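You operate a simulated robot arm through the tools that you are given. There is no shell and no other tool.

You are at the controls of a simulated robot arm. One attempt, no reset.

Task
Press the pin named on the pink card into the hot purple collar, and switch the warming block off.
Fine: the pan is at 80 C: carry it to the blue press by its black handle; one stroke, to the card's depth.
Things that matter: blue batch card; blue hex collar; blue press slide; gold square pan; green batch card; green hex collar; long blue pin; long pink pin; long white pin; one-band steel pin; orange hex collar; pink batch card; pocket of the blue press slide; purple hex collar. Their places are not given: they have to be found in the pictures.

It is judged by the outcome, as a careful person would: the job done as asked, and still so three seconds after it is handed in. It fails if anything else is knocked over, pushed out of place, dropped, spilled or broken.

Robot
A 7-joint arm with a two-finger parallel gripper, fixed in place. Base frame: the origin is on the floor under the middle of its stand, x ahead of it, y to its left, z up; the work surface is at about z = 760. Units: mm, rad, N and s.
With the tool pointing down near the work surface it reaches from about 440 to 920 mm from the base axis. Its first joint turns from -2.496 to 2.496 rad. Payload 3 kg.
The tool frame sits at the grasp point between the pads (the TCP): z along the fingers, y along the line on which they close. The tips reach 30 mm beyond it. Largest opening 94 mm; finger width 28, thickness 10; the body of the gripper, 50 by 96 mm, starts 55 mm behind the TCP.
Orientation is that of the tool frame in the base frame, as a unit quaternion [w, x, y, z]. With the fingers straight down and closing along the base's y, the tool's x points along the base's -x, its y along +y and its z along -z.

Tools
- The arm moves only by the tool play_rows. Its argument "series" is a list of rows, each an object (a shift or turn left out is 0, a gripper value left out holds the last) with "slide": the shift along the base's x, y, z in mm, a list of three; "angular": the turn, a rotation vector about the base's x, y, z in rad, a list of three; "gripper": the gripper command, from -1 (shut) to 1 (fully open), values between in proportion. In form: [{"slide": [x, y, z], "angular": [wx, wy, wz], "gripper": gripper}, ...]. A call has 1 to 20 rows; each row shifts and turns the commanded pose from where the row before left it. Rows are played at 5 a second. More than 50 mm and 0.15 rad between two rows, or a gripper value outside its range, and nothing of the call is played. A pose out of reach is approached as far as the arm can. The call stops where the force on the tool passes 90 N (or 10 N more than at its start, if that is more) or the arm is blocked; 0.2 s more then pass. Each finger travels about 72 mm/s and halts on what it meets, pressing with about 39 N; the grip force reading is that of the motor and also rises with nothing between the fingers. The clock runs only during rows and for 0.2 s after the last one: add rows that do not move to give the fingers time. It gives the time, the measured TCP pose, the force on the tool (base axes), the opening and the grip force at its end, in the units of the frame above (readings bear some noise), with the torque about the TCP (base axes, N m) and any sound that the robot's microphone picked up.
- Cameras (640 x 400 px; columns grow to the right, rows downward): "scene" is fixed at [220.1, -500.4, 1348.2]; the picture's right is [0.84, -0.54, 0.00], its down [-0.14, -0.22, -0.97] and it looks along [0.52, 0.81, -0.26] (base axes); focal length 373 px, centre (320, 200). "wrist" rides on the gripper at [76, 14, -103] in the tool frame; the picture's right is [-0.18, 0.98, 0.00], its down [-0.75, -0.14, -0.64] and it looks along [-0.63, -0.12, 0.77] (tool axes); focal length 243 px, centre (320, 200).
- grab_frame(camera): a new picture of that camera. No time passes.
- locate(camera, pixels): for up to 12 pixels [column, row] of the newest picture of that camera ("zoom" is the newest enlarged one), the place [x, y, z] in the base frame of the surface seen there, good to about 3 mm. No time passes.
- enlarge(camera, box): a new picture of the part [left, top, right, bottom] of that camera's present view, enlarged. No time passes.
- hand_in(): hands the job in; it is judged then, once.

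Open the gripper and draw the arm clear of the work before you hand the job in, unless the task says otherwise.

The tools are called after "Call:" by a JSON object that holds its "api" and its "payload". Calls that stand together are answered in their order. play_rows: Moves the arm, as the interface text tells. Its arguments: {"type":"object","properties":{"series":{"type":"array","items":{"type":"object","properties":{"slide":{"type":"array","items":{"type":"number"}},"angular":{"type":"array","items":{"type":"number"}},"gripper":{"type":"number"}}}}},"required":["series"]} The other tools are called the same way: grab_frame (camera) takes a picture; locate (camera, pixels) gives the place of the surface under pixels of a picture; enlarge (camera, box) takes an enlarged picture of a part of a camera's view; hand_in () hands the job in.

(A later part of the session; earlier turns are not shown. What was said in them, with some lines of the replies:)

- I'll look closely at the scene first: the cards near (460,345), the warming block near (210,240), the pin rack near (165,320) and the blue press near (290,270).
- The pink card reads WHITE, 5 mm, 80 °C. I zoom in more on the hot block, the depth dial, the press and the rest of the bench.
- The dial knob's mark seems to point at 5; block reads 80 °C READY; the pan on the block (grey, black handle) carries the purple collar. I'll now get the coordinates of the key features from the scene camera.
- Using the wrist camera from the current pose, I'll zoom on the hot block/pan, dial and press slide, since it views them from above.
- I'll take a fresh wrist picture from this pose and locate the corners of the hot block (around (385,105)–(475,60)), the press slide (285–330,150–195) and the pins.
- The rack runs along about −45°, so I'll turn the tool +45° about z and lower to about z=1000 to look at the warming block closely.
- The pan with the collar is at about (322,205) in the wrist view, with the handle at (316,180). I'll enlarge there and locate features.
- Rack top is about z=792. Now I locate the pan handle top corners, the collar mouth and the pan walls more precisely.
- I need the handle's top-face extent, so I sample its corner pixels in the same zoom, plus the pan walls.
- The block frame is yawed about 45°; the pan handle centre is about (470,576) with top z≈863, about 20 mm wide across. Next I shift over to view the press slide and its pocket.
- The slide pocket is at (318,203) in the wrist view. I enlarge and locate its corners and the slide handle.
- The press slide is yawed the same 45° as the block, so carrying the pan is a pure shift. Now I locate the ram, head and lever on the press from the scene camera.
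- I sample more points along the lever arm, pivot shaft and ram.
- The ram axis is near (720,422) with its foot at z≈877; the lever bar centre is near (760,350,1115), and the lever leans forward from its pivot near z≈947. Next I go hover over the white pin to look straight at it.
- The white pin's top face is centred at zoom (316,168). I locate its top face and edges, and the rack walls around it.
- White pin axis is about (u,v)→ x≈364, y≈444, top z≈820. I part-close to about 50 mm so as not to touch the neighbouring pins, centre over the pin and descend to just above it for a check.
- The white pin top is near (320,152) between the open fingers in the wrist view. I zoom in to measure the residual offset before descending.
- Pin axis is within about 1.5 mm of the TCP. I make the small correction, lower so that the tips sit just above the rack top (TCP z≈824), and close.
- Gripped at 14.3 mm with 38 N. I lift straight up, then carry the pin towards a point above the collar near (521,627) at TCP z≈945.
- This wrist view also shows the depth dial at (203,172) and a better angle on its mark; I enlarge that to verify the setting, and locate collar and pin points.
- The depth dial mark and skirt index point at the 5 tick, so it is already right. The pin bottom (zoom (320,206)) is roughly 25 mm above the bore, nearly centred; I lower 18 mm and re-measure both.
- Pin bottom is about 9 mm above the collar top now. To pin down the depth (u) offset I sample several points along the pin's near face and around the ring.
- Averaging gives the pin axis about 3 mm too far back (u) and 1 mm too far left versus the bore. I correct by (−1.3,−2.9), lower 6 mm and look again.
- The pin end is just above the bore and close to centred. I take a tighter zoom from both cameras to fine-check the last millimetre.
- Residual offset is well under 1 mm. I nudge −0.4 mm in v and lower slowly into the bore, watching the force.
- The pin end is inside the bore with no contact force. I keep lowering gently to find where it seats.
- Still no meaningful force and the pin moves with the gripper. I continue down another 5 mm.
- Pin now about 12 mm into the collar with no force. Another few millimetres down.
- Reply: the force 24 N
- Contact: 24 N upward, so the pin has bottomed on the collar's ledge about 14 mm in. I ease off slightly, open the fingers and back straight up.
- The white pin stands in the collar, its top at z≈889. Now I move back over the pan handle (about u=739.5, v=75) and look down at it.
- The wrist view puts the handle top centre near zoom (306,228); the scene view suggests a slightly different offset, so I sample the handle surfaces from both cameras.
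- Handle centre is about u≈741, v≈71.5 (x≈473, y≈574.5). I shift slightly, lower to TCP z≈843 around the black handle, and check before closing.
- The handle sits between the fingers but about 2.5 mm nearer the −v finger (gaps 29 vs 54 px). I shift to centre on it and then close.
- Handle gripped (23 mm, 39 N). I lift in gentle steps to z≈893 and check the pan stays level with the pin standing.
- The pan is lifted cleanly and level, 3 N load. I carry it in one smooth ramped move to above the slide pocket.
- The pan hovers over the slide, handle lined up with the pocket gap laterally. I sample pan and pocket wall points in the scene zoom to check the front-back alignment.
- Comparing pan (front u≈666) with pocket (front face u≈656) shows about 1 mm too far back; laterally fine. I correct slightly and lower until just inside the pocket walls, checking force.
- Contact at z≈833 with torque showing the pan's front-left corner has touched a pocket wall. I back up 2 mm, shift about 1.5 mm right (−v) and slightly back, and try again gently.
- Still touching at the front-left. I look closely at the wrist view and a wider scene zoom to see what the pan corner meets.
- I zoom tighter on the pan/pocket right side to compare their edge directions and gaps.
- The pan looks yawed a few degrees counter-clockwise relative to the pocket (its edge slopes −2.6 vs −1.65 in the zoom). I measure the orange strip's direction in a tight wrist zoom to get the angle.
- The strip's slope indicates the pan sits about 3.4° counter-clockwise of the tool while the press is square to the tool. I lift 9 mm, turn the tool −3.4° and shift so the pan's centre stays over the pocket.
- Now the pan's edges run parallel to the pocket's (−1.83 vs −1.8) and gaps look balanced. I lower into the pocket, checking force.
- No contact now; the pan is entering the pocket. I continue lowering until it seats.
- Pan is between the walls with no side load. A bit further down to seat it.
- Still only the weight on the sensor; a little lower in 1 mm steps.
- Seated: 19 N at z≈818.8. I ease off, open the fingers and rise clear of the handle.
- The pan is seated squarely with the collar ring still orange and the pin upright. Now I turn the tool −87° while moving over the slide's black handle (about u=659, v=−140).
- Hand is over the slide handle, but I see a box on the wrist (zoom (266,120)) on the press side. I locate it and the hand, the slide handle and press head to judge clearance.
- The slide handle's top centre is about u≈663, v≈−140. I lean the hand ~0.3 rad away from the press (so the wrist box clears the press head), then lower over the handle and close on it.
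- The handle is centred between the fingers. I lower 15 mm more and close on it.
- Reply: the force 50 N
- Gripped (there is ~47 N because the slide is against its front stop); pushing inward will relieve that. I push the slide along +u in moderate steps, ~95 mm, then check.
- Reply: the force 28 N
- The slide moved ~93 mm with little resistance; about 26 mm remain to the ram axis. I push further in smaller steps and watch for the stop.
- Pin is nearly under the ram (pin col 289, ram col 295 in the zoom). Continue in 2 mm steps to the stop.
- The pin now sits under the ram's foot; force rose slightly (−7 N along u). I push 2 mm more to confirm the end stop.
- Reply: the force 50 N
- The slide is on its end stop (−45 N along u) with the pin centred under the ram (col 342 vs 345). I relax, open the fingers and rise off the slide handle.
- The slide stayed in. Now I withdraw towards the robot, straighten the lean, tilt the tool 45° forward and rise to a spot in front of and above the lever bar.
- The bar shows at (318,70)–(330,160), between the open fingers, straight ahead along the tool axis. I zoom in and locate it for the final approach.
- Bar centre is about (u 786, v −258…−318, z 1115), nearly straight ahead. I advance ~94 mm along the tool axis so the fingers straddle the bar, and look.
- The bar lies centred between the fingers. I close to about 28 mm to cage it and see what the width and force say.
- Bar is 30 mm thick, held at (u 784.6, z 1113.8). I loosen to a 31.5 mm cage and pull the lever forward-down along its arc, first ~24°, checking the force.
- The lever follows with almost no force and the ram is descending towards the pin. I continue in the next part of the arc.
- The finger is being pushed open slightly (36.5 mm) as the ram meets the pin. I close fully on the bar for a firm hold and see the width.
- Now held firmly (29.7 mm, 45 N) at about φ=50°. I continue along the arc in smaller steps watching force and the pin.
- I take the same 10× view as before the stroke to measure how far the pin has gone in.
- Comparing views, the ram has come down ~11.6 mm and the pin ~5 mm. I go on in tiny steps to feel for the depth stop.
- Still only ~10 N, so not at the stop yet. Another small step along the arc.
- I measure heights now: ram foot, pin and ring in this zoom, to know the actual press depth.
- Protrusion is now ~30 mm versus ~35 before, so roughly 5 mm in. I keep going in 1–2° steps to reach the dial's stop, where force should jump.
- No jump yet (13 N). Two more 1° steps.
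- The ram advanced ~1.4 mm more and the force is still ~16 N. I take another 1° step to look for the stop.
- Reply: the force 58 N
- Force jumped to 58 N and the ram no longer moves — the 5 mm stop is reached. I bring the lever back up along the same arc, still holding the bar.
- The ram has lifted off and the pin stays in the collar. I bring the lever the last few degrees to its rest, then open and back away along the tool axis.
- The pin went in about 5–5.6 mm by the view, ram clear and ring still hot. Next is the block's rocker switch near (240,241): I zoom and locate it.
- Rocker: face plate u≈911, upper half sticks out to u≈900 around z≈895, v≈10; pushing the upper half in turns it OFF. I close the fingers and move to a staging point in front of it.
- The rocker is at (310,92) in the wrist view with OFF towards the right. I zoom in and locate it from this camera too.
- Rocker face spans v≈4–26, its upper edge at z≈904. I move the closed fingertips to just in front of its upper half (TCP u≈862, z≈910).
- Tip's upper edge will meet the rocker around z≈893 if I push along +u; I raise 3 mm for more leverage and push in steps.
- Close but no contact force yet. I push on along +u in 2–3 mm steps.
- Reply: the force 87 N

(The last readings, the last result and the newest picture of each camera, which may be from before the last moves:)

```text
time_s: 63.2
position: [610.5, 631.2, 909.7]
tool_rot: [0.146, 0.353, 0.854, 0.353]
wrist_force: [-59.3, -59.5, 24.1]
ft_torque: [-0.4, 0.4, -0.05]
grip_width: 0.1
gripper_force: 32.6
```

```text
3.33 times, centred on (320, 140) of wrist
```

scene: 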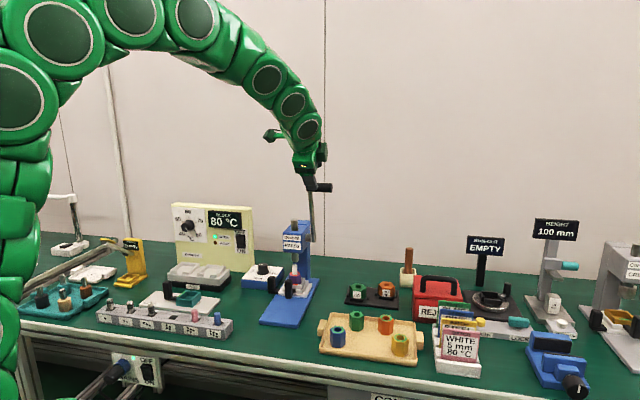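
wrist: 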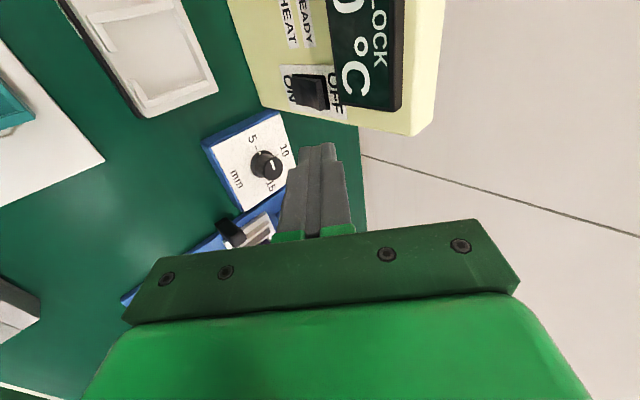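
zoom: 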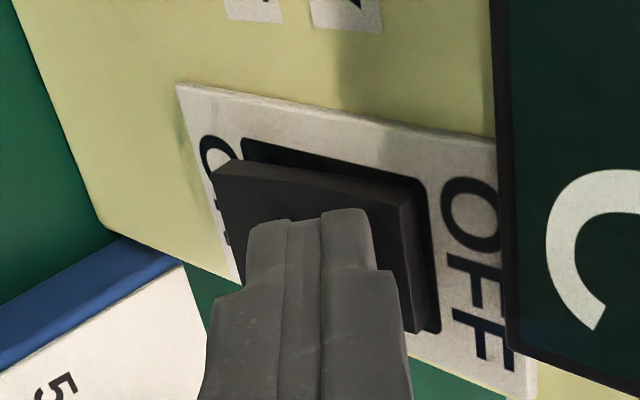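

Force hit 84 N against the panel, and the rocker's ON side now appears to stick out. I back off along −u and check the switch and display.

Call:
{"api": "play_rows", "payload": {"series": [{"slide": [-5, -5, 2]}, {"slide": [-20, -20, 15]}, {"slide": [-25, -25, 25]}, {"slide": [-25, -25, 25]}]}}

Call:
{"api": "enlarge", "payload": {"camera": "scene", "box": [165, 195, 265, 295]}}

Call:
{"api": "enlarge", "payload": {"camera": "scene", "box": [222, 220, 258, 262]}}

```text
time_s: 64.2
position: [535.5, 558.9, 974.5]
tool_rot: [0.147, 0.353, 0.853, 0.354]
wrist_force: [0.5, 0.1, -0.1]
ft_torque: [0.01, 0.03, -0.01]
grip_width: 0.0
gripper_force: 32.8
```

```text
4.00 times, centred on (215, 245) of scene
```

zoom: 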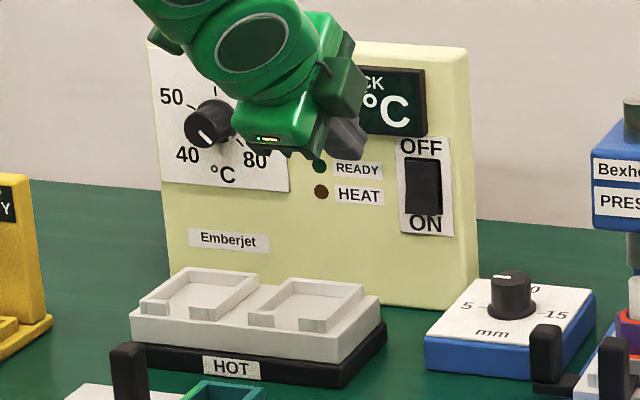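

```text
9.52 times, centred on (240, 241) of scene
```

zoom: 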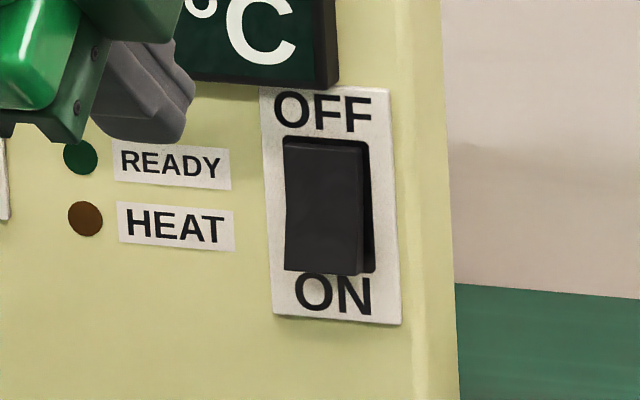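

READY is dark and the rocker now sits at OFF; the block hasn't moved. I draw the arm up and clear and open the gripper.

Call:
{"api": "play_rows", "payload": {"series": [{"slide": [-15, -20, 40]}, {"slide": [-15, -20, 40]}, {"slide": [-15, -20, 40]}, {"slide": [-15, -20, 40], "gripper": 1}, {"slide": [-15, -20, 40]}, {"slide": [-10, -15, 30]}, {}, {}, {}]}}

Call:
{"api": "grab_frame", "payload": {"camera": "scene"}}

Call:
{"api": "enlarge", "payload": {"camera": "scene", "box": [240, 170, 350, 300]}}

Call:
{"api": "enlarge", "payload": {"camera": "scene", "box": [165, 195, 265, 295]}}

Call:
{"api": "enlarge", "payload": {"camera": "scene", "box": [0, 220, 240, 350]}}

```text
time_s: 66.2
position: [453.4, 442.8, 1203.9]
tool_rot: [0.145, 0.355, 0.853, 0.353]
wrist_force: [-0.1, -0.8, 0.0]
ft_torque: [0.02, 0.02, 0.02]
grip_width: 94.1
gripper_force: 0.0
```

```text
taken
```

scene: 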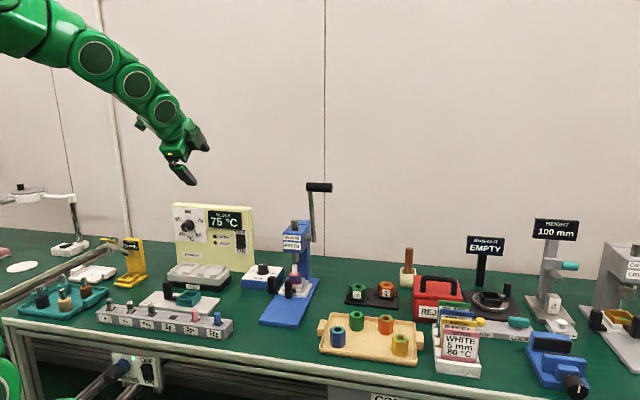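

```text
3.08 times, centred on (295, 235) of scene
```

zoom: 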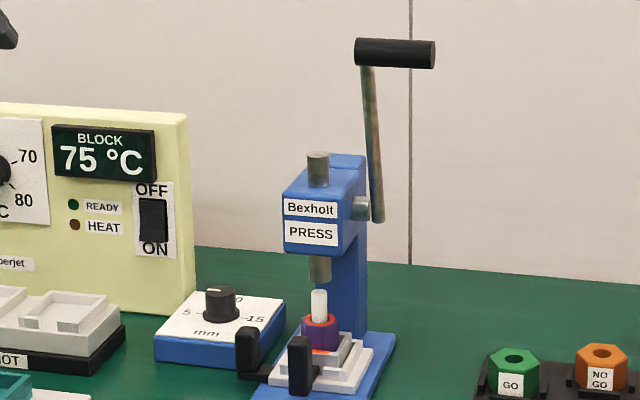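

```text
4.00 times, centred on (215, 245) of scene
```

zoom: 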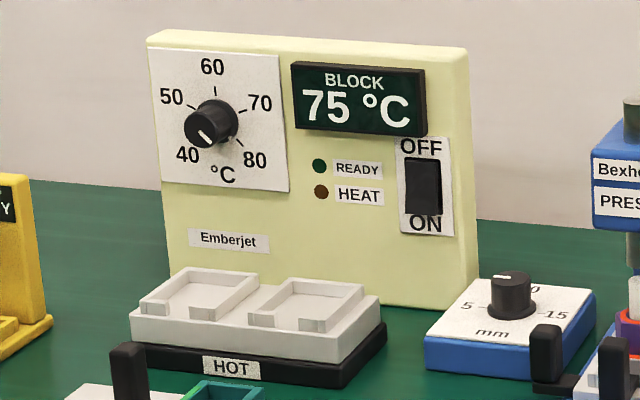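

```text
2.67 times, centred on (120, 285) of scene
```

zoom: 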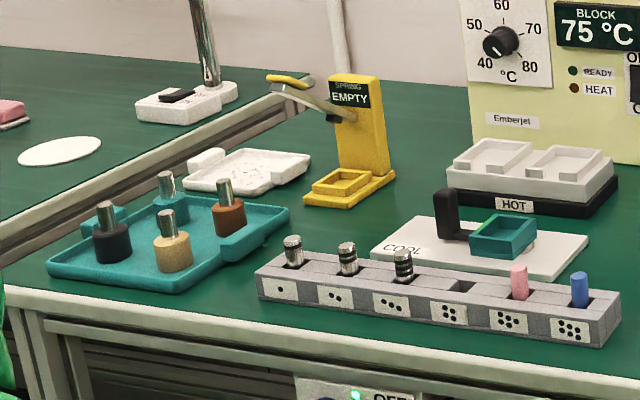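

The block is off and cooling (75 °C), the white pin stands pressed in the purple collar in the press, the lever is back up, all else is in place, and the arm is clear with the gripper open. I hand in the job.

Call:
{"api": "hand_in", "payload": {}}

```text
The job is handed in.
```

I pressed the long white pin into the hot purple collar at the blue press and switched the warming block off. I then handed the job in.

- **Pin and depth:** The pink card reads WHITE, 5 mm, 80 °C, and the press dial was already at 5. I set the pin in the collar while the pan was still on the block. I then carried the pan to the press by its black handle. One lever stroke ran to the stop, where the force jumped and the ram would not move further. By my picture measurements the pin went in about 5 to 6 mm.
- **Heat:** The block showed 80 °C and READY when I lifted the pan. The collar's ring was still orange after the stroke, about 35 s later.
- **Block:** The rocker is at OFF and READY is dark. The display had dropped to 75 °C by the end. The push on the rocker reached about 84 N, and the block did not move.
- **Pan placement:** The pan touched the slide pocket wall twice, with about 20 N, before I corrected a 3.4° twist. It then seated cleanly.
- **How things were left:** I left the slide pushed in under the ram with the pan, collar and pin in it, and returned the lever to the top. The arm is clear with the gripper open. Nothing else appears to have moved in the final pictures.
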